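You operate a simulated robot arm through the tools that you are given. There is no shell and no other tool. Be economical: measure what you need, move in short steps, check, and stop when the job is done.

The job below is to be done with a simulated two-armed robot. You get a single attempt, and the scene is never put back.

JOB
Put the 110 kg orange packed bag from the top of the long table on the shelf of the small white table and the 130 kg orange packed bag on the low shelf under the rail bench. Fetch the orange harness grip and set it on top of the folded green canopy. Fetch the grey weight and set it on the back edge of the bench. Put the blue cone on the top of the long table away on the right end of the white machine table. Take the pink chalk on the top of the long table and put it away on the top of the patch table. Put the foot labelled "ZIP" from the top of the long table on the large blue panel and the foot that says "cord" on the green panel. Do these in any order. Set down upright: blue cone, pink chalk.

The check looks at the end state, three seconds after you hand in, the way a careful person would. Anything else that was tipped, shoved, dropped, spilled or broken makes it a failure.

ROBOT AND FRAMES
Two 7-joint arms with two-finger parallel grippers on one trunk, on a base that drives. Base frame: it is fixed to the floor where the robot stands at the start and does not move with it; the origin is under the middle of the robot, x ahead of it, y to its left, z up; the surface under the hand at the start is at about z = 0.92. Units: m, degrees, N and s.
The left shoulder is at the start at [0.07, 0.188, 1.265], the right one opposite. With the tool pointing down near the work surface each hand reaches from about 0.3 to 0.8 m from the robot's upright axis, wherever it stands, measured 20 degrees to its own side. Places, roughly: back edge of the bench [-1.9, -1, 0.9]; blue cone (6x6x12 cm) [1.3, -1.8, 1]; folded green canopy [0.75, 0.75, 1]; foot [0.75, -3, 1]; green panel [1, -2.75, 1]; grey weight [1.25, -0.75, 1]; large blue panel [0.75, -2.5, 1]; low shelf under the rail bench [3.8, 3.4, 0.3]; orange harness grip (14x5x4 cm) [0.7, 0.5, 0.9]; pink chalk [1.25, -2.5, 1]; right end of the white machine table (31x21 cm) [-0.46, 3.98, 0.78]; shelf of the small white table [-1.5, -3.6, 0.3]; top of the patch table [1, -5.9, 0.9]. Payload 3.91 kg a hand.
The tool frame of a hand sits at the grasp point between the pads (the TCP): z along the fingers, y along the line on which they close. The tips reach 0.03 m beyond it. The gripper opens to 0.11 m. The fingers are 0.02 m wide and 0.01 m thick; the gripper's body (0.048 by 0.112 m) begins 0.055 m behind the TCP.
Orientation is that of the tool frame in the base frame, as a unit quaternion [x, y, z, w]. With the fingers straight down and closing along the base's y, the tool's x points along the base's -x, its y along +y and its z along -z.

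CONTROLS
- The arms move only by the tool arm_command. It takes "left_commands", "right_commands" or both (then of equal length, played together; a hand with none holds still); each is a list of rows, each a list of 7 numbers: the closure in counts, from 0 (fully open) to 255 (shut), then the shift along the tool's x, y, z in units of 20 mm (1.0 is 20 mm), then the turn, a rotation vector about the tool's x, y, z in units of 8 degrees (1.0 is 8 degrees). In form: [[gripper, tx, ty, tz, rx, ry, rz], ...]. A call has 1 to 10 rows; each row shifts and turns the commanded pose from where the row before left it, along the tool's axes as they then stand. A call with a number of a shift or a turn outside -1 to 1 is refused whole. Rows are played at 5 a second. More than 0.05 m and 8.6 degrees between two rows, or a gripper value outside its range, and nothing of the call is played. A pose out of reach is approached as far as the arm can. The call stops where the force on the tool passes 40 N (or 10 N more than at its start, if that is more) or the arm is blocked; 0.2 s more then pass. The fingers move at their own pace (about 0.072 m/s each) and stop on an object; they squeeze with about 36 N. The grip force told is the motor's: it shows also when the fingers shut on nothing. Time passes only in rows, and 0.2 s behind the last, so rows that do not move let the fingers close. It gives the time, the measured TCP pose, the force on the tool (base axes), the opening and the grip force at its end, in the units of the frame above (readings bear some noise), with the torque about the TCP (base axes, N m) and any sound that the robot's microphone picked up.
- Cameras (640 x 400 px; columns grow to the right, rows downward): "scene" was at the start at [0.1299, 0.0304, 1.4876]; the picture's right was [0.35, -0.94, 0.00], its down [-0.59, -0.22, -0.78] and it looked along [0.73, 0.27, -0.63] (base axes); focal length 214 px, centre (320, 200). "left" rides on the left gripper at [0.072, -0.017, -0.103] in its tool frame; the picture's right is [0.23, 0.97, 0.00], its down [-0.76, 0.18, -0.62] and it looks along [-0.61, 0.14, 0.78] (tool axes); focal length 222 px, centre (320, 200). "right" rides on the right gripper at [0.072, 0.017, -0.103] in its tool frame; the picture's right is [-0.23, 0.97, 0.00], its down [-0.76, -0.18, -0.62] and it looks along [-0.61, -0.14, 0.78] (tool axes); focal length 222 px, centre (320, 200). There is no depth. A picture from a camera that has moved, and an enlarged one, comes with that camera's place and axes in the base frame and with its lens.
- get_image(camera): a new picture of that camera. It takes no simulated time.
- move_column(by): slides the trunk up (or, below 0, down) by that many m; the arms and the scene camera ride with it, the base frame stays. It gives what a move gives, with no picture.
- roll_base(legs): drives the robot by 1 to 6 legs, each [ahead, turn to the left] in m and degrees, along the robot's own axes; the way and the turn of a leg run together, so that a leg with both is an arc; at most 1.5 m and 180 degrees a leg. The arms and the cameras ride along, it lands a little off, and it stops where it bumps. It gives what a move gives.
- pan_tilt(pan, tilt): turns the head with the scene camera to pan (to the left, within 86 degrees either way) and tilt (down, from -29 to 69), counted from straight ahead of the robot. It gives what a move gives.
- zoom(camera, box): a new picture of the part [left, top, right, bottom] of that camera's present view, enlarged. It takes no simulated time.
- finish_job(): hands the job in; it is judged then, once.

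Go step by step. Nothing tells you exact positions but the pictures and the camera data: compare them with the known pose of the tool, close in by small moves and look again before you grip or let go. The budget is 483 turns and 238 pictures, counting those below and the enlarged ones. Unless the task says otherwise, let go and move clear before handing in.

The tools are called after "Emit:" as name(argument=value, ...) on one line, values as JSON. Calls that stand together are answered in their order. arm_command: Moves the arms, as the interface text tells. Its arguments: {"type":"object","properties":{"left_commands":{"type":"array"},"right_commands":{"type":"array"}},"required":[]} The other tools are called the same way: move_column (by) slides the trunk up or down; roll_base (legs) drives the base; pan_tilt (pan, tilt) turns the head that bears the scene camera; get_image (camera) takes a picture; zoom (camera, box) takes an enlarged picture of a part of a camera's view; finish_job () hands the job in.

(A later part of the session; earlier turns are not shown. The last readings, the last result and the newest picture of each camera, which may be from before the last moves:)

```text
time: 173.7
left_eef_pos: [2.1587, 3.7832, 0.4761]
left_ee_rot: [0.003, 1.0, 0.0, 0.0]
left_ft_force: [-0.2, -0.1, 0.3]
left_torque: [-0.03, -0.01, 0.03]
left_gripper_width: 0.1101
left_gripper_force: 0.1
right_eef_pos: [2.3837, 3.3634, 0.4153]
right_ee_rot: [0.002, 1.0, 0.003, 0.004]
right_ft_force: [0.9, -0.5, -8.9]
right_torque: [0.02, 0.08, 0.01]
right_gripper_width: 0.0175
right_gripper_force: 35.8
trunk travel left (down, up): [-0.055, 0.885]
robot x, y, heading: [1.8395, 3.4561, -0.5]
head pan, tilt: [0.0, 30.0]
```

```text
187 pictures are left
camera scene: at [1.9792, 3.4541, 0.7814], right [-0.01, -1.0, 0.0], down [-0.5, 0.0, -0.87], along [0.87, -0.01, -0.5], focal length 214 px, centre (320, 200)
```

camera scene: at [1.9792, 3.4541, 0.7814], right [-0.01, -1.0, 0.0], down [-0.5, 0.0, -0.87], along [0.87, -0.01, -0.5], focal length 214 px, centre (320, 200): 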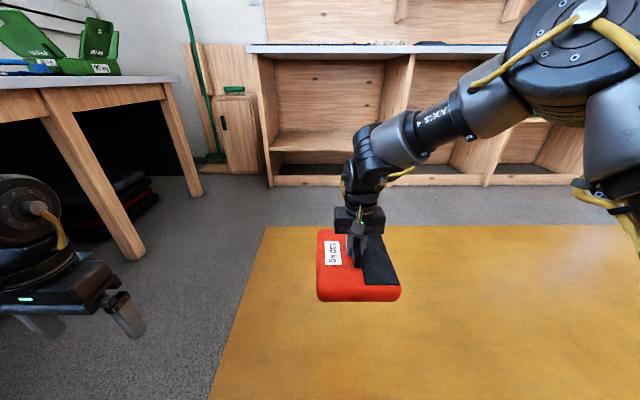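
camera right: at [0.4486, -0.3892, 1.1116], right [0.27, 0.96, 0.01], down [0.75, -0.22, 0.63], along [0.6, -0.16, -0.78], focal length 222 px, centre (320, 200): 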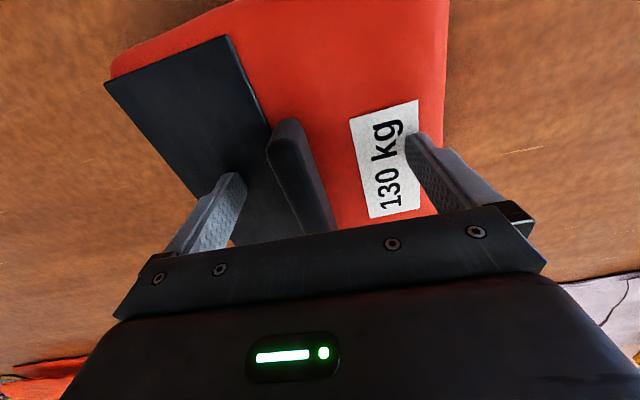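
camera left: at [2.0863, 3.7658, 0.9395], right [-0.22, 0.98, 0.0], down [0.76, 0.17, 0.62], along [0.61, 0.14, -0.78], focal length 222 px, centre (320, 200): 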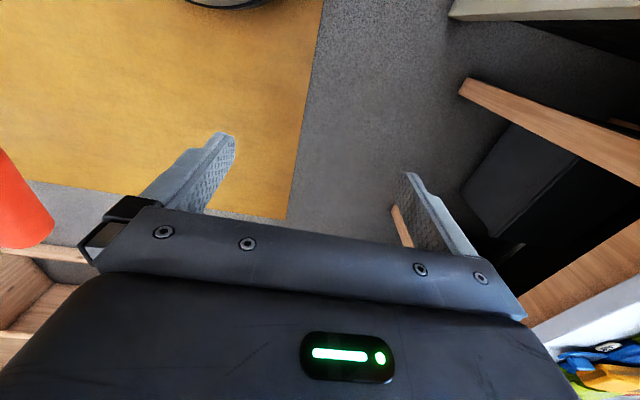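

The arm is bent with a high elbow in this wrist yaw, and it reaches farther with the tool turned 90°. I'll turn the bag 90° in the air here and then extend.

Emit:
arm_command(right_commands=[[255, 0.5, 0, 0, 0, 0, 1], [255, 0, 0, 0, 0, 0, 1], [255, 0, 0, 0, 0, 0, 1], [255, 0, 0, 0, 0, 0, 1], [255, 0, 0, 0, 0, 0, 1], [255, 0, 0, 0, 0, 0, 1], [255, 0, 0, 0, 0, 0, 1], [255, 0, 0, 0, 0, 0, 1], [255, 0, 0, 0, 0, 0, 1], [255, 0, 0, 0, 0, 0, 1]])

Emit:
arm_command(right_commands=[[255, 0, 0, 0, 0, 0, 1], [255, 0, 0.5, 0, 0, 0, 0.25], [255, 0, 1, 0, 0, 0, 0], [255, 0, 1, 0, 0, 0, 0], [255, 0, 1, 0, 0, 0, 0], [255, 0, 1, 0, 0, 0, 0], [255, 0, 1, 0, 0, 0, 0], [255, 0, 1, 0, 0, 0, 0], [255, 0, 0, 0, 0, 0, 0]])

Emit:
get_image(camera="scene")

```text
time: 175.9
left_eef_pos: [2.1582, 3.7826, 0.475]
left_ee_rot: [0.002, 1.0, 0.001, 0.0]
left_ft_force: [-0.5, 0.4, 0.2]
left_torque: [0.02, -0.03, 0.0]
left_gripper_width: 0.1098
left_gripper_force: 0.1
right_eef_pos: [2.3745, 3.3623, 0.4158]
right_ee_rot: [0.646, 0.763, 0.005, 0.003]
right_ft_force: [0.1, -0.2, -8.2]
right_torque: [0.04, 0.03, 0.01]
right_gripper_width: 0.018
right_gripper_force: 36.3
trunk travel left (down, up): [-0.055, 0.885]
robot x, y, heading: [1.8372, 3.4554, -0.3]
head pan, tilt: [0.0, 30.0]
```

```text
time: 177.9
left_eef_pos: [2.1587, 3.7834, 0.4755]
left_ee_rot: [0.003, 1.0, 0.0, 0.0]
left_ft_force: [0.2, 1.4, 0.4]
left_torque: [0.01, 0.01, 0.01]
left_gripper_width: 0.11
left_gripper_force: 0.0
right_eef_pos: [2.5048, 3.3622, 0.4163]
right_ee_rot: [0.708, 0.706, 0.005, 0.0]
right_ft_force: [-0.7, -0.6, -9.4]
right_torque: [0.02, 0.02, -0.03]
right_gripper_width: 0.0179
right_gripper_force: 36.7
trunk travel left (down, up): [-0.055, 0.885]
robot x, y, heading: [1.8387, 3.4583, -0.3]
head pan, tilt: [0.0, 30.0]
```

```text
186 pictures are left
camera scene: at [1.9794, 3.4541, 0.7813], right [-0.01, -1.0, 0.0], down [-0.5, 0.0, -0.87], along [0.87, -0.01, -0.5], focal length 214 px, centre (320, 200)
```

scene: 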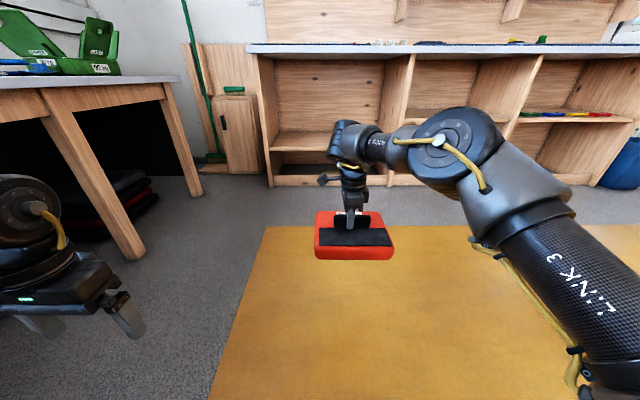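

Now the arm lies low and extended. I'll drive to just before the bay and remeasure the shelf height.

Emit:
roll_base(legs=[[0.78, 0]])

Emit:
get_image(camera="scene")

Emit:
get_image(camera="right")

```text
time: 182.1
left_eef_pos: [2.9451, 3.778, 0.4756]
left_ee_rot: [0.002, 1.0, 0.0, 0.001]
left_ft_force: [1.2, 0.3, -0.2]
left_torque: [-0.01, -0.01, 0.01]
left_gripper_width: 0.1098
left_gripper_force: 0.1
right_eef_pos: [3.2913, 3.3574, 0.4159]
right_ee_rot: [0.708, 0.706, 0.005, 0.001]
right_ft_force: [-0.6, 0.1, -7.5]
right_torque: [0.07, 0.01, 0.0]
right_gripper_width: 0.018
right_gripper_force: 35.4
trunk travel left (down, up): [-0.055, 0.885]
robot x, y, heading: [2.6272, 3.45, -0.2]
head pan, tilt: [0.0, 30.0]
```

```text
185 pictures are left
camera scene: at [2.7663, 3.4492, 0.7813], right [-0.01, -1.0, 0.0], down [-0.5, 0.0, -0.87], along [0.87, -0.01, -0.5], focal length 214 px, centre (320, 200)
```

scene: 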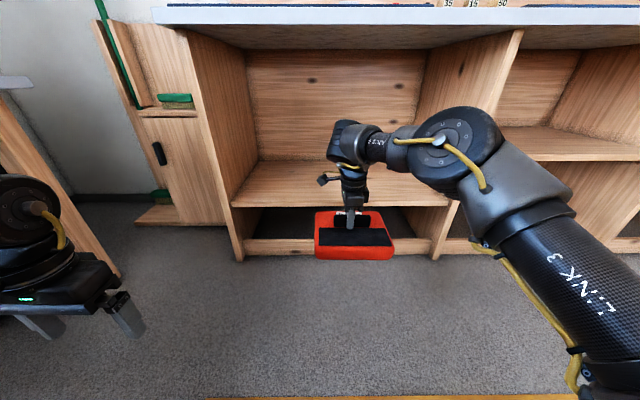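

```text
184 pictures are left
camera right: at [3.3076, 3.4297, 0.5203], right [0.97, -0.23, 0.01], down [-0.19, -0.76, 0.62], along [-0.14, -0.6, -0.79], focal length 222 px, centre (320, 200)
```

right: 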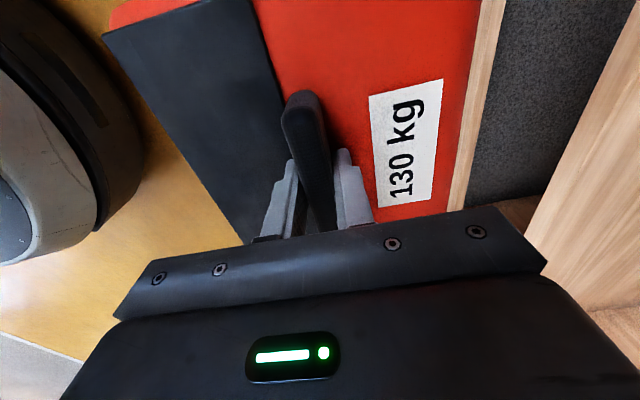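

Shelf top is at z ≈ 0.305, bay y 2.9–3.84. I'll raise the trunk 3 cm for clearance and drive in.

Emit:
move_column(by=0.03)

Emit:
roll_base(legs=[[0.4, 0]])

Emit:
get_image(camera="scene")

Emit:
get_image(camera="right")

```text
time: 182.9
left_eef_pos: [2.9457, 3.7774, 0.5052]
left_ee_rot: [0.002, 1.0, 0.001, 0.0]
left_ft_force: [0.0, 1.2, -0.9]
left_torque: [0.01, -0.02, 0.06]
left_gripper_width: 0.1104
left_gripper_force: 0.0
right_eef_pos: [3.2909, 3.3572, 0.4464]
right_ee_rot: [0.708, 0.706, 0.004, 0.002]
right_ft_force: [0.4, -1.4, -8.5]
right_torque: [0.09, 0.0, -0.02]
right_gripper_width: 0.0177
right_gripper_force: 36.0
trunk travel left (down, up): [-0.085, 0.855]
robot x, y, heading: [2.6254, 3.4518, -0.6]
head pan, tilt: [0.0, 30.0]
```

```text
time: 185.3
left_eef_pos: [3.3417, 3.7763, 0.5058]
left_ee_rot: [0.002, 1.0, 0.0, 0.0]
left_ft_force: [-0.7, 0.0, 0.4]
left_torque: [-0.01, 0.03, 0.01]
left_gripper_width: 0.1103
left_gripper_force: 0.1
right_eef_pos: [3.6889, 3.3573, 0.4465]
right_ee_rot: [0.708, 0.707, 0.005, 0.002]
right_ft_force: [-0.3, 0.1, -8.7]
right_torque: [0.03, 0.03, -0.03]
right_gripper_width: 0.0181
right_gripper_force: 35.9
trunk travel left (down, up): [-0.085, 0.855]
robot x, y, heading: [3.0212, 3.4464, -0.5]
head pan, tilt: [0.0, 30.0]
```

```text
183 pictures are left
camera scene: at [3.1635, 3.4473, 0.8113], right [0.0, -1.0, 0.0], down [-0.5, 0.0, -0.87], along [0.87, 0.0, -0.5], focal length 214 px, centre (320, 200)
```

scene: 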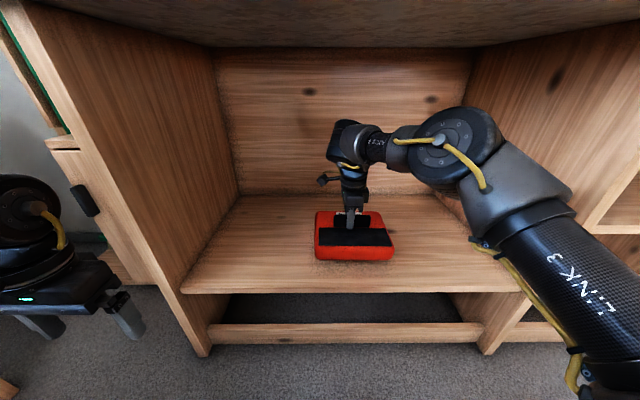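

```text
182 pictures are left
camera right: at [3.7047, 3.4287, 0.5501], right [0.97, -0.23, 0.01], down [-0.18, -0.76, 0.62], along [-0.14, -0.6, -0.79], focal length 222 px, centre (320, 200)
```

right: 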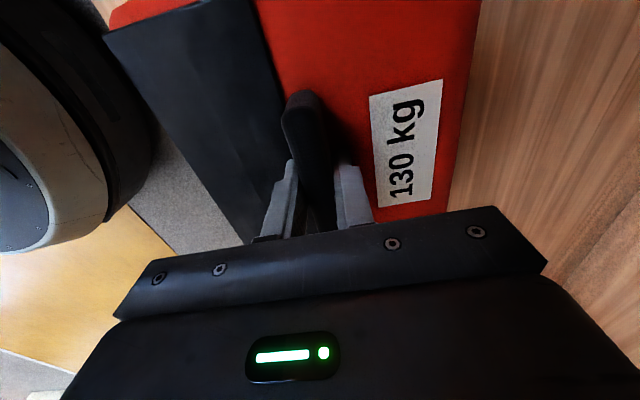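

Bag is inside the bay. I'll go 4 cm deeper and lower it onto the shelf.

Emit:
roll_base(legs=[[0.04, 0]])

Emit:
arm_command(right_commands=[[255, 0, 0, 0.5, 0, 0, 0], [255, 0, 0, 0.5, 0, 0, 0], [255, 0, 0, 0.5, 0, 0, 0], [255, 0, 0, 0.3, 0, 0, 0], [255, 0, 0, 0.2, 0, 0, 0], [255, 0, 0, 0.2, 0, 0, 0], [255, 0, 0, 0.2, 0, 0, 0], [255, 0, 0, 0.2, 0, 0, 0]])

```text
time: 186.2
left_eef_pos: [3.3828, 3.7762, 0.5052]
left_ee_rot: [0.001, 1.0, 0.0, 0.0]
left_ft_force: [0.1, 0.2, -1.2]
left_torque: [0.0, -0.01, 0.0]
left_gripper_width: 0.1097
left_gripper_force: 0.0
right_eef_pos: [3.7283, 3.3574, 0.4461]
right_ee_rot: [0.708, 0.707, 0.005, 0.002]
right_ft_force: [0.0, 0.9, -8.0]
right_torque: [0.05, -0.02, 0.0]
right_gripper_width: 0.0175
right_gripper_force: 35.3
trunk travel left (down, up): [-0.085, 0.855]
robot x, y, heading: [3.0655, 3.4486, -0.2]
head pan, tilt: [0.0, 30.0]
```

```text
time: 187.6
left_eef_pos: [3.3807, 3.7764, 0.5061]
left_ee_rot: [0.001, 1.0, 0.0, 0.001]
left_ft_force: [0.1, 0.6, 0.9]
left_torque: [-0.01, -0.04, -0.01]
left_gripper_width: 0.1095
left_gripper_force: 0.0
right_eef_pos: [3.7295, 3.3588, 0.4135]
right_ee_rot: [0.708, 0.706, 0.01, 0.005]
right_ft_force: [-7.1, -0.6, 23.5]
right_torque: [-0.46, 1.78, 0.03]
right_gripper_width: 0.0184
right_gripper_force: 35.3
trunk travel left (down, up): [-0.085, 0.855]
robot x, y, heading: [3.0608, 3.4497, -0.3]
head pan, tilt: [0.0, 30.0]
stopped in row 6 (right hand): the force on the tool passed its limit at 44 N (the readings are from after the stop); the commanded pose is now the measured one
```

Emit:
get_image(camera="scene")

Emit:
arm_command(right_commands=[[255, 0, 0, -0.1, 0, 0, 0], [255, 0, 0, 0, 0, 0, 0]])

```text
181 pictures are left
camera scene: at [3.2007, 3.4477, 0.812], right [0.0, -1.0, 0.0], down [-0.5, 0.0, -0.87], along [0.87, 0.0, -0.5], focal length 214 px, centre (320, 200)
```

scene: 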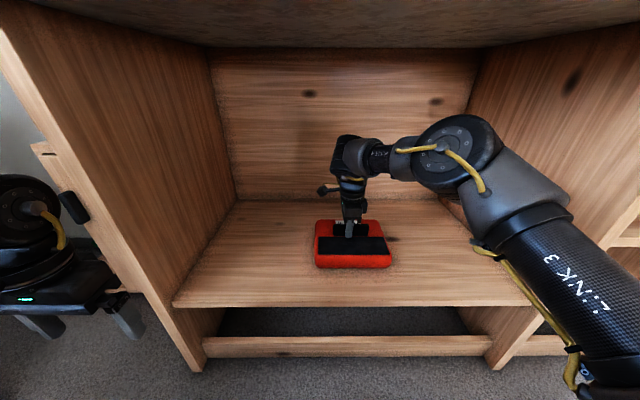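

```text
time: 188.2
left_eef_pos: [3.3815, 3.7766, 0.505]
left_ee_rot: [0.001, 1.0, 0.0, 0.002]
left_ft_force: [-0.1, 0.2, 1.0]
left_torque: [0.03, 0.0, 0.01]
left_gripper_width: 0.1098
left_gripper_force: 0.1
right_eef_pos: [3.7293, 3.3572, 0.4137]
right_ee_rot: [0.708, 0.707, 0.011, 0.004]
right_ft_force: [-6.6, -0.3, 20.4]
right_torque: [0.58, 1.46, -0.12]
right_gripper_width: 0.0183
right_gripper_force: 36.2
trunk travel left (down, up): [-0.085, 0.855]
robot x, y, heading: [3.0632, 3.4481, 0.1]
head pan, tilt: [0.0, 30.0]
```

It rests on the shelf. Easing off, opening, and rising.

Emit:
arm_command(right_commands=[[255, 0, 0, -0.15, 0, 0, 0], [200, 0, 0, 0, 0, 0, 0], [130, 0, 0, 0, 0, 0, 0], [130, 0, 0, 0, 0, 0, 0], [130, 0, 0, -0.5, 0, 0, 0], [130, 0, 0, -0.5, 0, 0, 0], [130, 0, 0, -0.5, 0, 0, 0], [130, 0, 0, -0.5, 0, 0, 0], [130, 0, 0, -0.3, 0, 0, 0], [130, 0, 0, 0, 0, 0, 0]])

Emit:
get_image(camera="right")

```text
time: 190.4
left_eef_pos: [3.3807, 3.7763, 0.5059]
left_ee_rot: [0.001, 1.0, 0.0, 0.0]
left_ft_force: [-0.4, -1.1, -0.7]
left_torque: [0.0, -0.03, 0.0]
left_gripper_width: 0.1102
left_gripper_force: 0.1
right_eef_pos: [3.7306, 3.3563, 0.4616]
right_ee_rot: [0.708, 0.706, 0.01, 0.003]
right_ft_force: [0.1, 0.8, 0.1]
right_torque: [0.02, 0.01, -0.02]
right_gripper_width: 0.0538
right_gripper_force: 0.1
trunk travel left (down, up): [-0.085, 0.855]
robot x, y, heading: [3.0627, 3.4478, -0.3]
head pan, tilt: [0.0, 30.0]
```

```text
180 pictures are left
camera right: at [3.7452, 3.429, 0.5644], right [0.97, -0.23, 0.02], down [-0.19, -0.77, 0.61], along [-0.13, -0.6, -0.79], focal length 222 px, centre (320, 200)
```

right: 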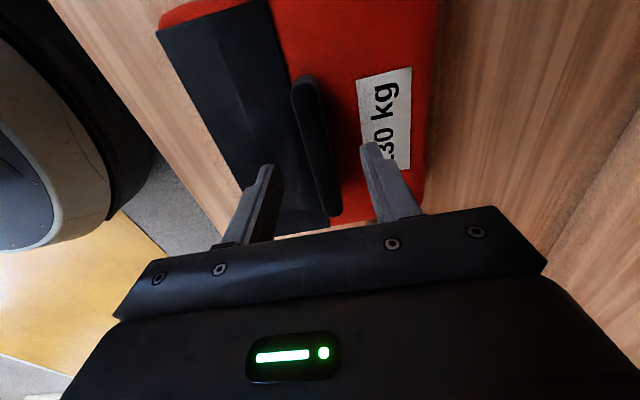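

The 130 kg bag lies flat well inside the shelf. I'll rise 2 cm more, back straight out, and raise the trunk.

Emit:
move_column(by=0.02)

Emit:
roll_base(legs=[[-0.9, 0]])

Emit:
get_image(camera="scene")

Emit:
move_column(by=0.4)

Emit:
move_column(by=0.4)

```text
time: 191.1
left_eef_pos: [3.3817, 3.7775, 0.5249]
left_ee_rot: [0.001, 1.0, 0.0, 0.001]
left_ft_force: [-0.1, -0.6, -0.6]
left_torque: [0.02, 0.0, -0.02]
left_gripper_width: 0.11
left_gripper_force: 0.1
right_eef_pos: [3.7297, 3.3578, 0.4795]
right_ee_rot: [0.707, 0.707, 0.009, 0.003]
right_ft_force: [-0.4, -0.2, -0.6]
right_torque: [-0.01, -0.02, 0.0]
right_gripper_width: 0.0541
right_gripper_force: 0.1
trunk travel left (down, up): [-0.105, 0.835]
robot x, y, heading: [3.0653, 3.4481, 0.0]
head pan, tilt: [0.0, 30.0]
```

```text
time: 195.8
left_eef_pos: [2.4759, 3.7801, 0.5252]
left_ee_rot: [0.001, 1.0, 0.0, 0.002]
left_ft_force: [0.5, -0.4, 0.5]
left_torque: [-0.01, 0.0, 0.03]
left_gripper_width: 0.1098
left_gripper_force: 0.0
right_eef_pos: [2.8241, 3.3606, 0.4804]
right_ee_rot: [0.707, 0.707, 0.009, 0.002]
right_ft_force: [0.1, -0.1, 0.3]
right_torque: [0.0, 0.0, 0.03]
right_gripper_width: 0.0539
right_gripper_force: 0.0
trunk travel left (down, up): [-0.105, 0.835]
robot x, y, heading: [2.1558, 3.4493, -0.3]
head pan, tilt: [0.0, 30.0]
```

```text
179 pictures are left
camera scene: at [2.2969, 3.4504, 0.8315], right [0.0, -1.0, 0.0], down [-0.5, 0.0, -0.87], along [0.87, 0.0, -0.5], focal length 214 px, centre (320, 200)
```

scene: 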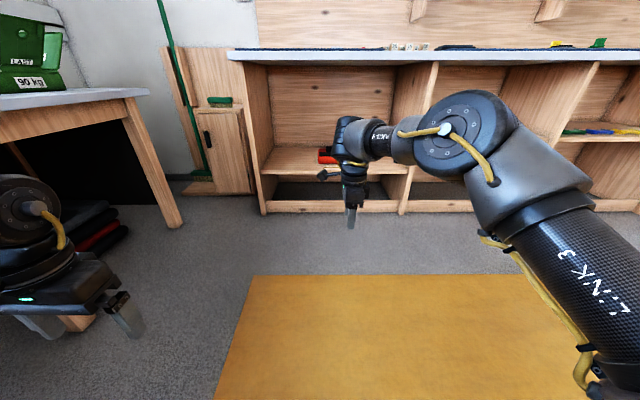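

```text
time: 199.7
left_eef_pos: [2.477, 3.7802, 0.9252]
left_ee_rot: [0.001, 1.0, 0.0, 0.001]
left_ft_force: [-0.2, -1.0, -1.0]
left_torque: [-0.01, -0.01, -0.05]
left_gripper_width: 0.1101
left_gripper_force: 0.1
right_eef_pos: [2.8237, 3.3606, 0.88]
right_ee_rot: [0.707, 0.707, 0.01, 0.003]
right_ft_force: [0.2, -0.4, 0.6]
right_torque: [-0.01, 0.01, 0.0]
right_gripper_width: 0.0537
right_gripper_force: 0.1
trunk travel left (down, up): [-0.505, 0.435]
robot x, y, heading: [2.1547, 3.4511, -0.3]
head pan, tilt: [0.0, 30.0]
```

```text
time: 203.5
left_eef_pos: [2.4761, 3.7812, 1.3258]
left_ee_rot: [0.001, 1.0, 0.0, 0.001]
left_ft_force: [0.2, 0.0, -0.4]
left_torque: [-0.02, -0.03, 0.01]
left_gripper_width: 0.11
left_gripper_force: 0.0
right_eef_pos: [2.8237, 3.3613, 1.2808]
right_ee_rot: [0.707, 0.707, 0.01, 0.003]
right_ft_force: [-0.4, -0.2, 0.2]
right_torque: [0.03, 0.01, -0.04]
right_gripper_width: 0.0538
right_gripper_force: 0.0
trunk travel left (down, up): [-0.905, 0.035]
robot x, y, heading: [2.1571, 3.4518, -0.1]
head pan, tilt: [0.0, 30.0]
```

The bag is placed. Now for the grey weight and cone, which are near the table's far edge, I'll turn toward −y and look along the far side of the table.

Emit:
roll_base(legs=[[0, -90], [1.0, 0]])

Emit:
pan_tilt(pan=10, tilt=20)

Emit:
get_image(camera="scene")

```text
time: 212.4
left_eef_pos: [2.5003, 2.1435, 1.3253]
left_ee_rot: [0.701, 0.713, -0.001, 0.001]
left_ft_force: [0.0, -0.2, -0.3]
left_torque: [-0.01, -0.01, -0.02]
left_gripper_width: 0.11
left_gripper_force: 0.1
right_eef_pos: [2.0877, 1.7903, 1.2817]
right_ee_rot: [1.0, 0.006, 0.005, 0.01]
right_ft_force: [-0.1, 0.7, 0.4]
right_torque: [-0.03, 0.01, 0.0]
right_gripper_width: 0.0539
right_gripper_force: 0.0
trunk travel left (down, up): [-0.905, 0.035]
robot x, y, heading: [2.1651, 2.4586, -89.3]
head pan, tilt: [0.0, 30.0]
```

```text
time: 213.2
left_eef_pos: [2.5002, 2.1428, 1.3262]
left_ee_rot: [0.702, 0.712, 0.0, 0.0]
left_ft_force: [0.1, 0.1, 0.2]
left_torque: [0.04, 0.02, -0.01]
left_gripper_width: 0.1102
left_gripper_force: 0.2
right_eef_pos: [2.0873, 1.7891, 1.2807]
right_ee_rot: [1.0, 0.007, 0.005, 0.008]
right_ft_force: [0.3, -0.4, 0.1]
right_torque: [0.04, 0.01, 0.01]
right_gripper_width: 0.054
right_gripper_force: 0.1
trunk travel left (down, up): [-0.905, 0.035]
robot x, y, heading: [2.1687, 2.4598, -89.2]
head pan, tilt: [10.0, 20.0]
```

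```text
178 pictures are left
camera scene: at [2.1845, 2.3157, 1.6475], right [-0.98, -0.19, 0.0], down [-0.06, 0.34, -0.94], along [0.17, -0.92, -0.34], focal length 214 px, centre (320, 200)
```

scene: 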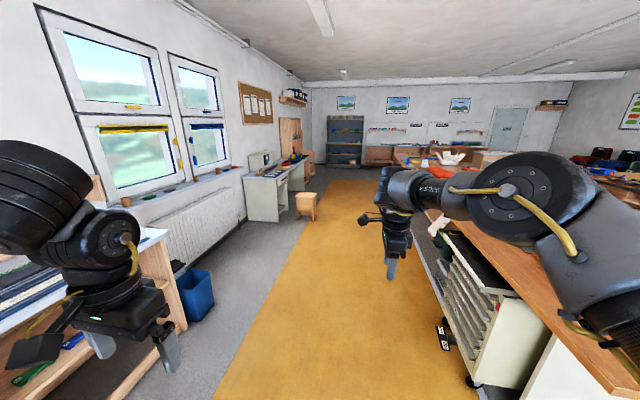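

The far side aisle is clear; the table's far edge is at x ≈ 1.53. I'll drive down to y ≈ −0.85 and turn to face the table.

Emit:
roll_base(legs=[[1.5, 0], [1.5, 0], [0.3, 0], [0, -90.5]])

Emit:
pan_tilt(pan=0, tilt=40)

Emit:
get_image(camera="scene")

```text
time: 233.3
left_eef_pos: [1.8643, -1.1947, 1.3255]
left_ee_rot: [1.0, -0.008, -0.001, 0.0]
left_ft_force: [-1.0, -0.2, -1.1]
left_torque: [0.01, 0.02, 0.0]
left_gripper_width: 0.1096
left_gripper_force: 0.0
right_eef_pos: [1.5251, -0.7707, 1.2812]
right_ee_rot: [-0.701, 0.713, 0.003, -0.01]
right_ft_force: [-0.1, -0.1, -0.3]
right_torque: [0.01, -0.02, -0.02]
right_gripper_width: 0.0539
right_gripper_force: 0.1
trunk travel left (down, up): [-0.905, 0.035]
robot x, y, heading: [2.1865, -0.871, 179.0]
head pan, tilt: [10.0, 20.0]
```

```text
time: 234.1
left_eef_pos: [1.8643, -1.1941, 1.3252]
left_ee_rot: [1.0, -0.009, -0.001, 0.0]
left_ft_force: [0.5, 0.7, -0.8]
left_torque: [0.02, 0.01, -0.02]
left_gripper_width: 0.1099
left_gripper_force: 0.0
right_eef_pos: [1.5228, -0.7702, 1.2806]
right_ee_rot: [-0.701, 0.713, 0.004, -0.009]
right_ft_force: [0.8, 0.6, 0.1]
right_torque: [0.02, 0.02, -0.01]
right_gripper_width: 0.0539
right_gripper_force: 0.0
trunk travel left (down, up): [-0.905, 0.035]
robot x, y, heading: [2.1894, -0.8701, 178.9]
head pan, tilt: [0.0, 40.0]
```

```text
177 pictures are left
camera scene: at [2.0528, -0.8681, 1.6162], right [0.02, 1.0, 0.0], down [0.64, -0.01, -0.77], along [-0.77, 0.01, -0.64], focal length 214 px, centre (320, 200)
```

scene: 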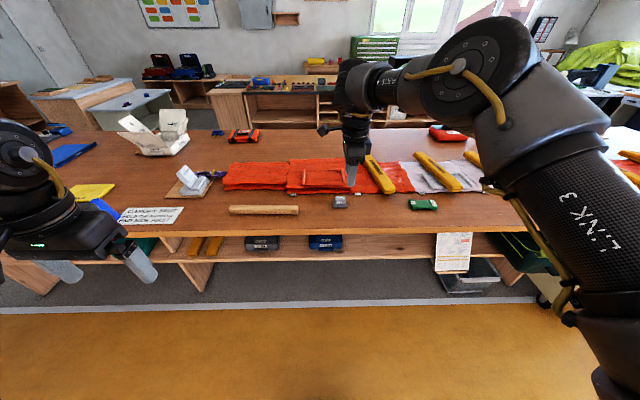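

Emit:
zoom(camera="scene", box=[290, 150, 450, 250])

Emit:
zoom(camera="scene", box=[40, 90, 280, 240])

```text
4.00 times, centred on (370, 200) of scene
camera zoom: at [2.0528, -0.8681, 1.6162], right [0.02, 1.0, 0.0], down [0.64, -0.01, -0.77], along [-0.77, 0.01, -0.64], focal length 858 px, centre (120, 200)
```

zoom: 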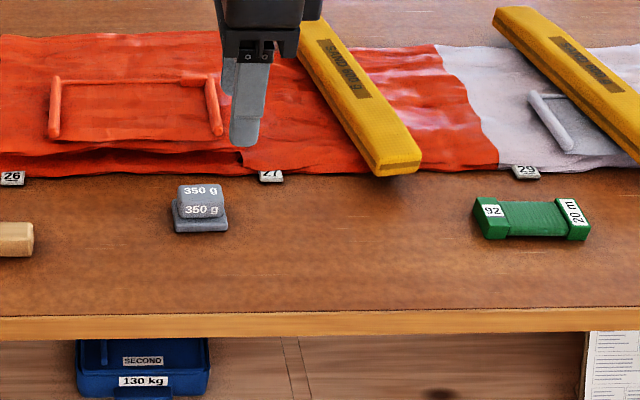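

```text
2.67 times, centred on (160, 165) of scene
camera zoom: at [2.0528, -0.8681, 1.6162], right [0.02, 1.0, 0.0], down [0.64, -0.01, -0.77], along [-0.77, 0.01, -0.64], focal length 572 px, centre (747, 293)
```

zoom: 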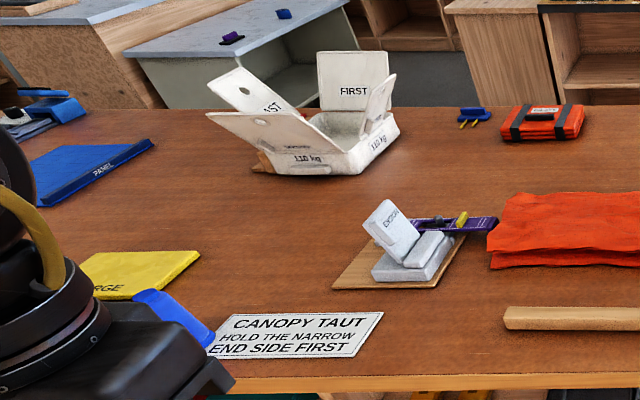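

The 350 g grey weight is at about [1.26, -0.76]. I'll drive forward 0.26 m to put the hand above it and lower the trunk.

Emit:
roll_base(legs=[[0.26, 0]])

Emit:
move_column(by=-0.22)

Emit:
arm_command(right_commands=[[0, 0, 0, 0, 0, 0, 0], [0, 0, 0, 0, 0, 0, 0]])

Emit:
get_image(camera="right")

Emit:
get_image(camera="scene")

```text
time: 235.9
left_eef_pos: [1.6081, -1.1893, 1.3263]
left_ee_rot: [1.0, -0.009, -0.002, 0.0]
left_ft_force: [0.5, 0.9, 0.3]
left_torque: [0.03, 0.05, -0.01]
left_gripper_width: 0.1101
left_gripper_force: 0.0
right_eef_pos: [1.2668, -0.7633, 1.2821]
right_ee_rot: [-0.7, 0.714, 0.004, -0.01]
right_ft_force: [0.8, 0.3, -0.5]
right_torque: [-0.02, 0.0, -0.01]
right_gripper_width: 0.0537
right_gripper_force: 0.1
trunk travel left (down, up): [-0.905, 0.035]
robot x, y, heading: [1.9304, -0.864, 178.7]
head pan, tilt: [0.0, 40.0]
```

```text
time: 238.3
left_eef_pos: [1.6058, -1.189, 1.1058]
left_ee_rot: [1.0, -0.009, -0.001, 0.0]
left_ft_force: [-0.4, 0.7, 0.0]
left_torque: [-0.01, -0.03, 0.0]
left_gripper_width: 0.1101
left_gripper_force: 0.0
right_eef_pos: [1.2643, -0.7638, 1.0604]
right_ee_rot: [-0.701, 0.714, 0.003, -0.009]
right_ft_force: [-0.3, 0.0, 0.3]
right_torque: [-0.03, 0.02, 0.01]
right_gripper_width: 0.0538
right_gripper_force: 0.1
trunk travel left (down, up): [-0.685, 0.255]
robot x, y, heading: [1.933, -0.8682, 178.6]
head pan, tilt: [0.0, 40.0]
```

```text
time: 238.9
left_eef_pos: [1.605, -1.1885, 1.1055]
left_ee_rot: [1.0, -0.01, -0.001, 0.0]
left_ft_force: [0.1, -0.1, 0.0]
left_torque: [0.01, -0.01, -0.02]
left_gripper_width: 0.1101
left_gripper_force: 0.0
right_eef_pos: [1.2641, -0.7635, 1.0604]
right_ee_rot: [-0.7, 0.714, 0.003, -0.009]
right_ft_force: [0.1, 0.0, 0.1]
right_torque: [0.02, 0.03, -0.01]
right_gripper_width: 0.1099
right_gripper_force: 0.1
trunk travel left (down, up): [-0.685, 0.255]
robot x, y, heading: [1.9319, -0.8644, 179.0]
head pan, tilt: [0.0, 40.0]
```

```text
174 pictures are left
camera right: at [1.248, -0.8351, 1.1643], right [-0.97, 0.25, 0.02], down [0.2, 0.76, 0.61], along [0.14, 0.6, -0.79], focal length 222 px, centre (320, 200)
```

right: 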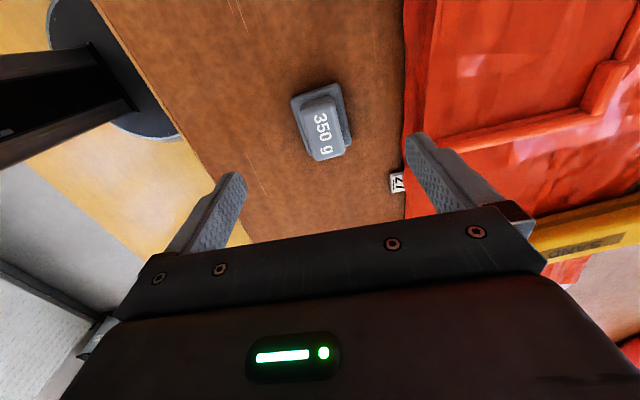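

```text
173 pictures are left
camera scene: at [1.794, -0.8629, 1.3962], right [0.02, 1.0, 0.0], down [0.64, -0.01, -0.77], along [-0.77, 0.02, -0.64], focal length 214 px, centre (320, 200)
```

scene: 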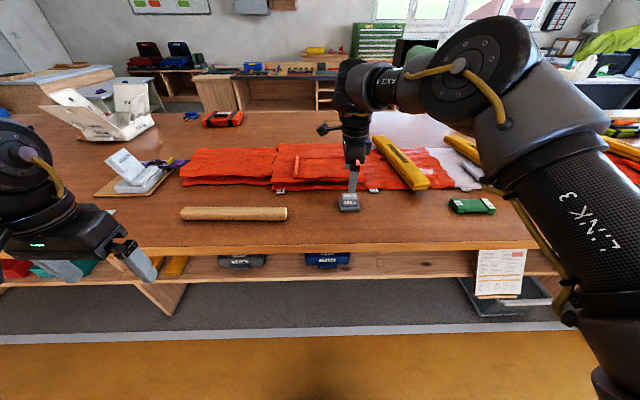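

Centred well. I'll set the opening to ~8 cm to keep off the fabric, then descend onto the upper block.

Emit:
arm_command(right_commands=[[75, -0.15, 0.15, 0, 0, 0, 0], [75, 0, 0, 0.9, 0, 0, 0], [75, 0, 0, 0.9, 0, 0, 0], [75, 0, 0, 0.9, 0, 0, 0], [75, 0, 0, 0.9, 0, 0, 0], [75, 0, 0, 0.5, 0, 0, 0], [75, 0, 0, 0.45, 0, 0, 0], [75, 0, 0, 0, 0, 0, 0]])

Emit:
zoom(camera="scene", box=[300, 150, 400, 225])

Emit:
get_image(camera="right")

```text
time: 240.7
left_eef_pos: [1.6051, -1.1895, 1.1059]
left_ee_rot: [1.0, -0.01, 0.0, 0.001]
left_ft_force: [0.2, 0.6, 0.3]
left_torque: [0.01, 0.03, 0.0]
left_gripper_width: 0.1101
left_gripper_force: 0.0
right_eef_pos: [1.2598, -0.7609, 0.9681]
right_ee_rot: [-0.7, 0.714, 0.003, -0.01]
right_ft_force: [-0.1, -0.1, 0.4]
right_torque: [0.0, 0.01, -0.01]
right_gripper_width: 0.0775
right_gripper_force: 0.0
trunk travel left (down, up): [-0.685, 0.255]
robot x, y, heading: [1.9285, -0.8678, 179.0]
head pan, tilt: [0.0, 40.0]
```

```text
5.33 times, centred on (350, 188) of scene
camera zoom: at [1.794, -0.863, 1.3962], right [0.02, 1.0, 0.0], down [0.64, -0.01, -0.77], along [-0.77, 0.02, -0.64], focal length 1144 px, centre (160, 267)
```

zoom: 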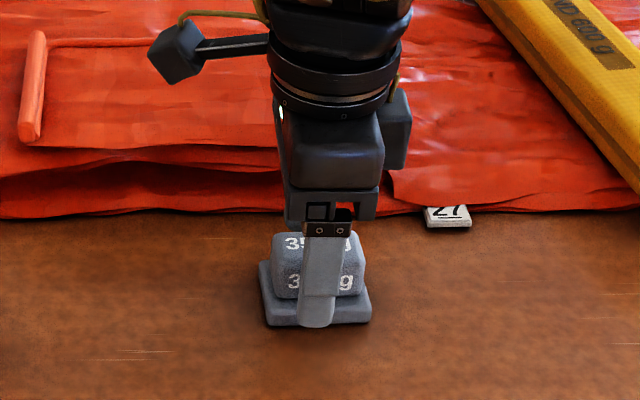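

```text
171 pictures are left
camera right: at [1.2433, -0.8328, 1.0734], right [-0.97, 0.25, 0.02], down [0.2, 0.76, 0.61], along [0.14, 0.6, -0.79], focal length 222 px, centre (320, 200)
```

right: 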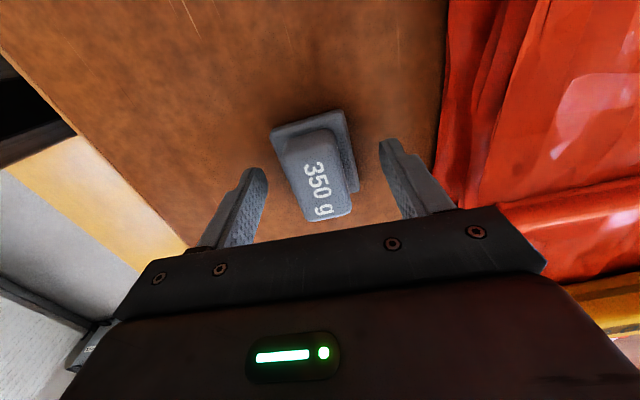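

Emit:
arm_command(right_commands=[[255, 0, 0, 0, 0, 0, 0], [255, 0, 0, 0, 0, 0, 0], [255, 0, 0, 0, 0, 0, 0], [255, 0, 0, 0, 0, 0, 0], [255, 0, 0, -0.4, 0, 0, 0], [255, 0, 0, -0.4, 0, 0, 0], [255, 0, 0, -0.4, 0, 0, 0], [255, 0, 0, 0, 0, 0, 0]])

Emit:
zoom(camera="scene", box=[300, 150, 400, 225])

```text
time: 242.5
left_eef_pos: [1.6058, -1.1887, 1.1058]
left_ee_rot: [1.0, -0.01, -0.001, 0.0]
left_ft_force: [0.1, -0.4, 0.0]
left_torque: [0.0, 0.0, 0.0]
left_gripper_width: 0.1099
left_gripper_force: 0.1
right_eef_pos: [1.2591, -0.7623, 0.9927]
right_ee_rot: [-0.7, 0.714, 0.003, -0.008]
right_ft_force: [-0.8, 0.0, -3.6]
right_torque: [-0.01, 0.0, 0.01]
right_gripper_width: 0.0335
right_gripper_force: 36.3
trunk travel left (down, up): [-0.685, 0.255]
robot x, y, heading: [1.9291, -0.867, 179.1]
head pan, tilt: [0.0, 40.0]
```

```text
5.33 times, centred on (350, 188) of scene
camera zoom: at [1.7933, -0.8629, 1.3961], right [0.02, 1.0, 0.0], down [0.64, -0.01, -0.77], along [-0.77, 0.02, -0.64], focal length 1144 px, centre (160, 267)
```

zoom: 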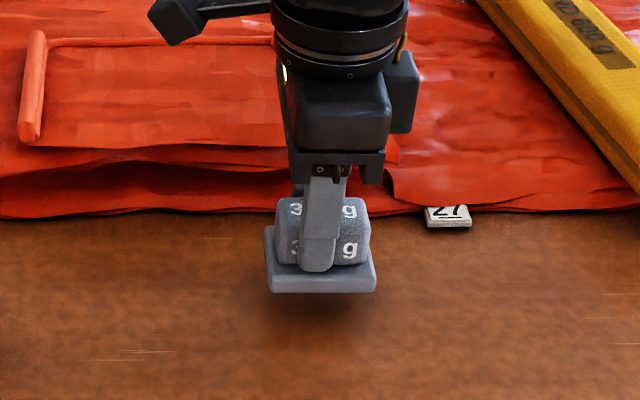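

The weight is held. I'll lift it, back off and move along to the cone near y = −1.8, turning the left hand for better reach on the way.

Emit:
arm_command(right_commands=[[255, 0, 0, -0.8, 0, 0, 0], [255, 0, 0, -0.8, 0, 0, 0], [255, 0, 0, -0.8, 0, 0, 0], [255, 0, 0, -0.8, 0, 0, 0], [255, 0, -0.5, -0.8, 0, 0, 0], [255, 0, -0.8, -0.8, 0, 0, 0], [255, 0, -0.8, -0.8, 0, 0, 0], [255, 0, -0.8, -0.8, 0, 0, 0], [255, 0, -0.8, -0.8, 0, 0, 0], [255, 0, -0.8, 0, 0, 0, 0]])

Emit:
roll_base(legs=[[-0.3, 0], [0, 90], [0.85, 0], [0, -90]])

Emit:
pan_tilt(pan=15, tilt=40)

Emit:
get_image(camera="scene")

```text
time: 244.7
left_eef_pos: [1.6047, -1.1895, 1.1056]
left_ee_rot: [1.0, -0.009, -0.001, 0.0]
left_ft_force: [-0.9, -0.7, 0.2]
left_torque: [0.03, -0.01, -0.03]
left_gripper_width: 0.1099
left_gripper_force: 0.0
right_eef_pos: [1.3525, -0.7611, 1.1367]
right_ee_rot: [-0.7, 0.714, 0.003, -0.01]
right_ft_force: [1.0, 0.7, -4.0]
right_torque: [-0.03, 0.0, 0.03]
right_gripper_width: 0.034
right_gripper_force: 35.9
trunk travel left (down, up): [-0.685, 0.255]
robot x, y, heading: [1.9311, -0.8681, 178.8]
head pan, tilt: [0.0, 40.0]
```

```text
time: 258.5
left_eef_pos: [1.879, -2.0502, 1.1053]
left_ee_rot: [1.0, -0.01, -0.001, 0.0]
left_ft_force: [-0.5, -0.4, 0.1]
left_torque: [0.01, -0.02, 0.0]
left_gripper_width: 0.11
left_gripper_force: 0.0
right_eef_pos: [1.6279, -1.6232, 1.1358]
right_ee_rot: [-0.7, 0.714, 0.003, -0.009]
right_ft_force: [0.0, 0.1, -3.7]
right_torque: [-0.03, -0.02, -0.02]
right_gripper_width: 0.0336
right_gripper_force: 36.7
trunk travel left (down, up): [-0.685, 0.255]
robot x, y, heading: [2.1998, -1.7282, 178.7]
head pan, tilt: [0.0, 40.0]
```

```text
time: 259.2
left_eef_pos: [1.8782, -2.0501, 1.106]
left_ee_rot: [1.0, -0.011, 0.0, 0.0]
left_ft_force: [-0.2, 0.4, 0.2]
left_torque: [0.02, -0.04, -0.02]
left_gripper_width: 0.1098
left_gripper_force: 0.1
right_eef_pos: [1.6274, -1.6235, 1.1346]
right_ee_rot: [-0.7, 0.714, 0.004, -0.009]
right_ft_force: [0.3, 0.4, -3.1]
right_torque: [-0.02, 0.0, 0.0]
right_gripper_width: 0.0336
right_gripper_force: 36.2
trunk travel left (down, up): [-0.685, 0.255]
robot x, y, heading: [2.2006, -1.7303, 178.6]
head pan, tilt: [15.0, 40.0]
```

```text
169 pictures are left
camera scene: at [2.0701, -1.7465, 1.3961], right [-0.24, 0.97, 0.0], down [0.62, 0.15, -0.77], along [-0.74, -0.18, -0.64], focal length 214 px, centre (320, 200)
```

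scene: 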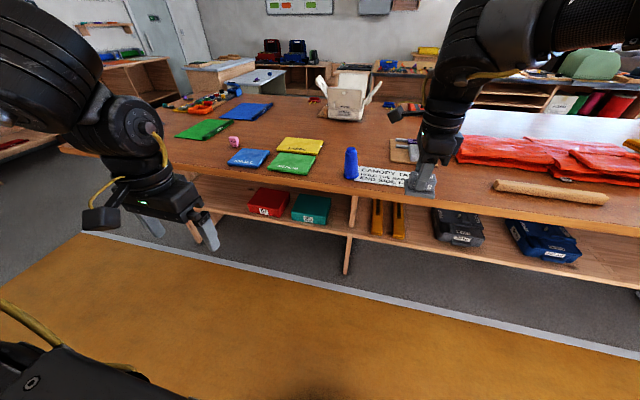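

Emit:
zoom(camera="scene", box=[150, 80, 410, 215])

```text
2.46 times, centred on (280, 148) of scene
camera zoom: at [2.0701, -1.7465, 1.3961], right [-0.24, 0.97, 0.0], down [0.62, 0.15, -0.77], along [-0.74, -0.18, -0.64], focal length 528 px, centre (418, 329)
```

zoom: 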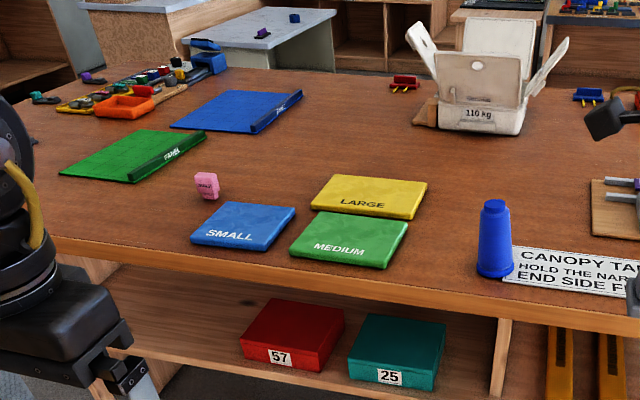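

The cone stands at about [1.345, -1.79]. I'll turn the left hand (for reach) and raise it a bit before moving over the cone.

Emit:
arm_command(left_commands=[[0, 0, 0, -0.5, 0, 0, -1], [0, 0, 0, -0.5, 0, 0, -1], [0, 0, 0, -0.5, 0, 0, -1], [0, 0, 0, -0.5, 0, 0, -1], [0, 0, 0, 0, 0, 0, -1], [0, 0, 0, 0, 0, 0, -1], [0, 0, 0, 0, 0, 0, -1], [0, 0, 0, 0, 0, 0, -1], [0, 0, 0, 0, 0, 0, -1], [0, 0, 0, 0, 0, 0, -1]])

Emit:
arm_command(left_commands=[[0, 0, 0, 0, 0, 0, -1], [0, 0.5, -1, 0, 0, 0, -0.25], [0, 1, -1, 0, 0, 0, 0], [0, 1, -1, 0, 0, 0, 0], [0, 1, -1, 0, 0, 0, 0], [0, 1, -1, 0, 0, 0, 0], [0, 1, -1, 0, 0, 0, 0], [0, 1, -1, 0, 0, 0, 0], [0, 1, -1, 0, 0, 0, 0], [0, 1, -1, 0, 0, 0, 0]])

Emit:
get_image(camera="scene")

```text
time: 261.4
left_eef_pos: [1.8688, -2.1704, 1.1767]
left_ee_rot: [0.957, 0.288, 0.0, 0.004]
left_ft_force: [0.9, -0.3, 0.0]
left_torque: [0.01, 0.0, 0.01]
left_gripper_width: 0.1101
left_gripper_force: 0.0
left hand out of reach, approached as far as the arm can: row 1, 2, 3, 4, 5, 6, 7, 8, 9, 10
right_eef_pos: [1.6276, -1.6249, 1.1358]
right_ee_rot: [-0.699, 0.715, 0.004, -0.008]
right_ft_force: [0.4, -1.0, -3.7]
right_torque: [-0.03, 0.02, -0.04]
right_gripper_width: 0.0335
right_gripper_force: 36.2
trunk travel left (down, up): [-0.685, 0.255]
robot x, y, heading: [2.2063, -1.7256, 178.6]
head pan, tilt: [15.0, 40.0]
```

```text
time: 263.6
left_eef_pos: [1.8617, -2.1818, 1.2184]
left_ee_rot: [0.929, 0.37, -0.001, 0.004]
left_ft_force: [-0.5, -0.8, -0.2]
left_torque: [0.02, -0.03, -0.02]
left_gripper_width: 0.1102
left_gripper_force: 0.1
left hand out of reach, approached as far as the arm can: row 1, 2, 3, 4, 5, 6, 7, 8, 9, 10
right_eef_pos: [1.6256, -1.6236, 1.1355]
right_ee_rot: [-0.699, 0.715, 0.003, -0.008]
right_ft_force: [0.9, -0.4, -3.0]
right_torque: [-0.06, 0.0, -0.02]
right_gripper_width: 0.0336
right_gripper_force: 36.5
trunk travel left (down, up): [-0.685, 0.255]
robot x, y, heading: [2.2034, -1.7278, 178.4]
head pan, tilt: [15.0, 40.0]
```

```text
167 pictures are left
camera scene: at [2.0701, -1.7468, 1.3961], right [-0.24, 0.97, 0.0], down [0.62, 0.15, -0.77], along [-0.74, -0.18, -0.64], focal length 214 px, centre (320, 200)
```

scene: 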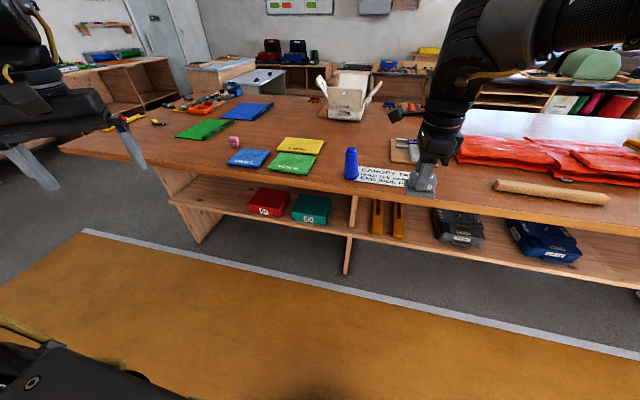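

The left arm is in an awkward posture near its body. I'll first extend it forward at the present orientation, then continue turning.

Emit:
arm_command(left_commands=[[0, -0.73, -0.69, 0, 0, 0, 0], [0, -0.73, -0.69, 0, 0, 0, 0], [0, -0.73, -0.69, 0, 0, 0, 0], [0, -0.73, -0.69, 0, 0, 0, 0], [0, -0.73, -0.69, 0, 0, 0, 0], [0, -0.73, -0.69, 0, 0, 0, 0], [0, -0.73, -0.69, 0, 0, 0, 0], [0, -0.73, -0.69, 0, 0, 0, 0]])

```text
time: 265.4
left_eef_pos: [1.7, -2.1824, 1.2167]
left_ee_rot: [0.929, 0.371, -0.002, 0.004]
left_ft_force: [0.2, 0.1, 0.4]
left_torque: [-0.01, -0.02, -0.02]
left_gripper_width: 0.1101
left_gripper_force: 0.2
right_eef_pos: [1.6254, -1.6234, 1.1356]
right_ee_rot: [-0.7, 0.715, 0.003, -0.008]
right_ft_force: [0.1, 0.7, -3.4]
right_torque: [-0.02, 0.01, -0.03]
right_gripper_width: 0.0335
right_gripper_force: 35.9
trunk travel left (down, up): [-0.685, 0.255]
robot x, y, heading: [2.2029, -1.7262, 178.7]
head pan, tilt: [15.0, 40.0]
```

Emit:
arm_command(left_commands=[[0, 0, 0, 0, 0, 0, -1], [0, 0, 0, 0, 0, 0, -1], [0, 0, 0, 0, 0, 0, -1], [0, 0, 0, 0, 0, 0, -1], [0, 0, 0, 0, 0, 0, -1], [0, 0, 0, 0, 0, 0, -0.8]])

```text
time: 266.8
left_eef_pos: [1.674, -2.3242, 1.1704]
left_ee_rot: [0.708, 0.706, -0.001, 0.004]
left_ft_force: [0.5, 0.2, -0.2]
left_torque: [-0.01, -0.02, 0.03]
left_gripper_width: 0.11
left_gripper_force: 0.1
left hand out of reach, approached as far as the arm can: row 3, 4, 5, 6
right_eef_pos: [1.6255, -1.6243, 1.1359]
right_ee_rot: [-0.699, 0.715, 0.004, -0.009]
right_ft_force: [-0.1, -0.6, -3.8]
right_torque: [0.03, 0.01, 0.02]
right_gripper_width: 0.0338
right_gripper_force: 35.6
trunk travel left (down, up): [-0.685, 0.255]
robot x, y, heading: [2.1996, -1.7274, 179.1]
head pan, tilt: [15.0, 40.0]
```

Emit:
arm_command(left_commands=[[0, 1, -0.5, 0, 0, 0, 0], [0, 1, -0.5, 0, 0, 0, 0], [0, 1, -0.5, 0, 0, 0, 0], [0, 1, -0.5, 0, 0, 0, 0], [0, 1, -0.5, 0, 0, 0, 0], [0, 1, -0.5, 0, 0, 0, 0], [0, 1, 0, 0, 0, 0, 0], [0, 1, 0, 0, 0, 0, 0], [0, 1, 0, 0, 0, 0, 0], [0, 1, 0, 0, 0, 0, 0]])

Emit:
get_image(camera="scene")

```text
time: 269.0
left_eef_pos: [1.6442, -2.3148, 1.1393]
left_ee_rot: [0.709, 0.705, -0.003, 0.002]
left_ft_force: [-0.1, 0.7, 0.3]
left_torque: [0.02, 0.01, -0.02]
left_gripper_width: 0.1102
left_gripper_force: 0.2
left hand out of reach, approached as far as the arm can: row 1, 2, 3, 4, 5, 6, 7, 8, 9, 10
right_eef_pos: [1.6266, -1.6232, 1.1352]
right_ee_rot: [-0.7, 0.714, 0.003, -0.009]
right_ft_force: [-0.3, 0.4, -3.0]
right_torque: [-0.02, 0.0, 0.0]
right_gripper_width: 0.0334
right_gripper_force: 35.9
trunk travel left (down, up): [-0.685, 0.255]
robot x, y, heading: [2.2053, -1.731, 178.6]
head pan, tilt: [15.0, 40.0]
```

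```text
166 pictures are left
camera scene: at [2.0701, -1.7469, 1.3961], right [-0.24, 0.97, 0.0], down [0.62, 0.15, -0.77], along [-0.74, -0.18, -0.64], focal length 214 px, centre (320, 200)
```

scene: 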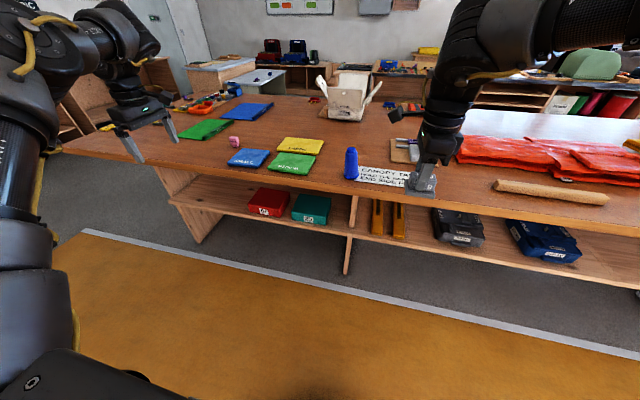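

The left arm hits limits in this turn direction. I'll rotate it the other way and see if it moves inward more freely.

Emit:
arm_command(left_commands=[[0, 0, 0, 0, 0, 0, 1], [0, 0, 0, 0, 0, 0, 1], [0, 0, 0, 0, 0, 0, 1], [0, 0, 0, 0, 0, 0, 1], [0, 0, 0, 0, 0, 0, 1], [0, 0, 0, 0, 0, 0, 1], [0, 0, 0, 0, 0, 0, 1], [0, 0, 0, 0, 0, 0, 1], [0, 0, 0, 0, 0, 0, 1], [0, 0, 0, 0, 0, 0, 1]])

Emit:
arm_command(left_commands=[[0, 0, 0, 0, 0, 0, 1], [0, 0, 0, 0, 0, 0, 1], [0, 0, 0, 0, 0, 0, 1], [0, 0, 0, 0, 0, 0, 1], [0, 0, 0, 0, 0, 0, 1], [0, 0, 0, 0, 0, 0, 1], [0, 0, 0, 0, 0, 0, 1], [0, 0, 0, 0, 0, 0, 1], [0, 0, 0, 0, 0, 0, 1], [0, 0, 0, 0, 0, 0, 1]])

```text
time: 271.2
left_eef_pos: [1.6432, -2.3142, 1.1398]
left_ee_rot: [0.996, 0.085, 0.0, 0.005]
left_ft_force: [-0.3, -0.1, 0.8]
left_torque: [-0.01, 0.01, -0.02]
left_gripper_width: 0.11
left_gripper_force: 0.1
right_eef_pos: [1.6264, -1.6229, 1.1348]
right_ee_rot: [-0.699, 0.715, 0.003, -0.009]
right_ft_force: [-0.6, 0.6, -3.4]
right_torque: [0.0, 0.0, -0.01]
right_gripper_width: 0.0336
right_gripper_force: 36.2
trunk travel left (down, up): [-0.685, 0.255]
robot x, y, heading: [2.2037, -1.7288, 178.6]
head pan, tilt: [15.0, 40.0]
```

```text
time: 273.4
left_eef_pos: [1.6429, -2.3145, 1.1403]
left_ee_rot: [0.818, -0.575, 0.002, 0.005]
left_ft_force: [0.7, 0.0, 0.5]
left_torque: [-0.02, 0.01, 0.01]
left_gripper_width: 0.1098
left_gripper_force: 0.0
right_eef_pos: [1.6263, -1.6241, 1.1354]
right_ee_rot: [-0.7, 0.714, 0.003, -0.009]
right_ft_force: [-0.3, -0.8, -3.4]
right_torque: [-0.02, -0.02, -0.02]
right_gripper_width: 0.0336
right_gripper_force: 35.5
trunk travel left (down, up): [-0.685, 0.255]
robot x, y, heading: [2.204, -1.7306, 178.8]
head pan, tilt: [15.0, 40.0]
```

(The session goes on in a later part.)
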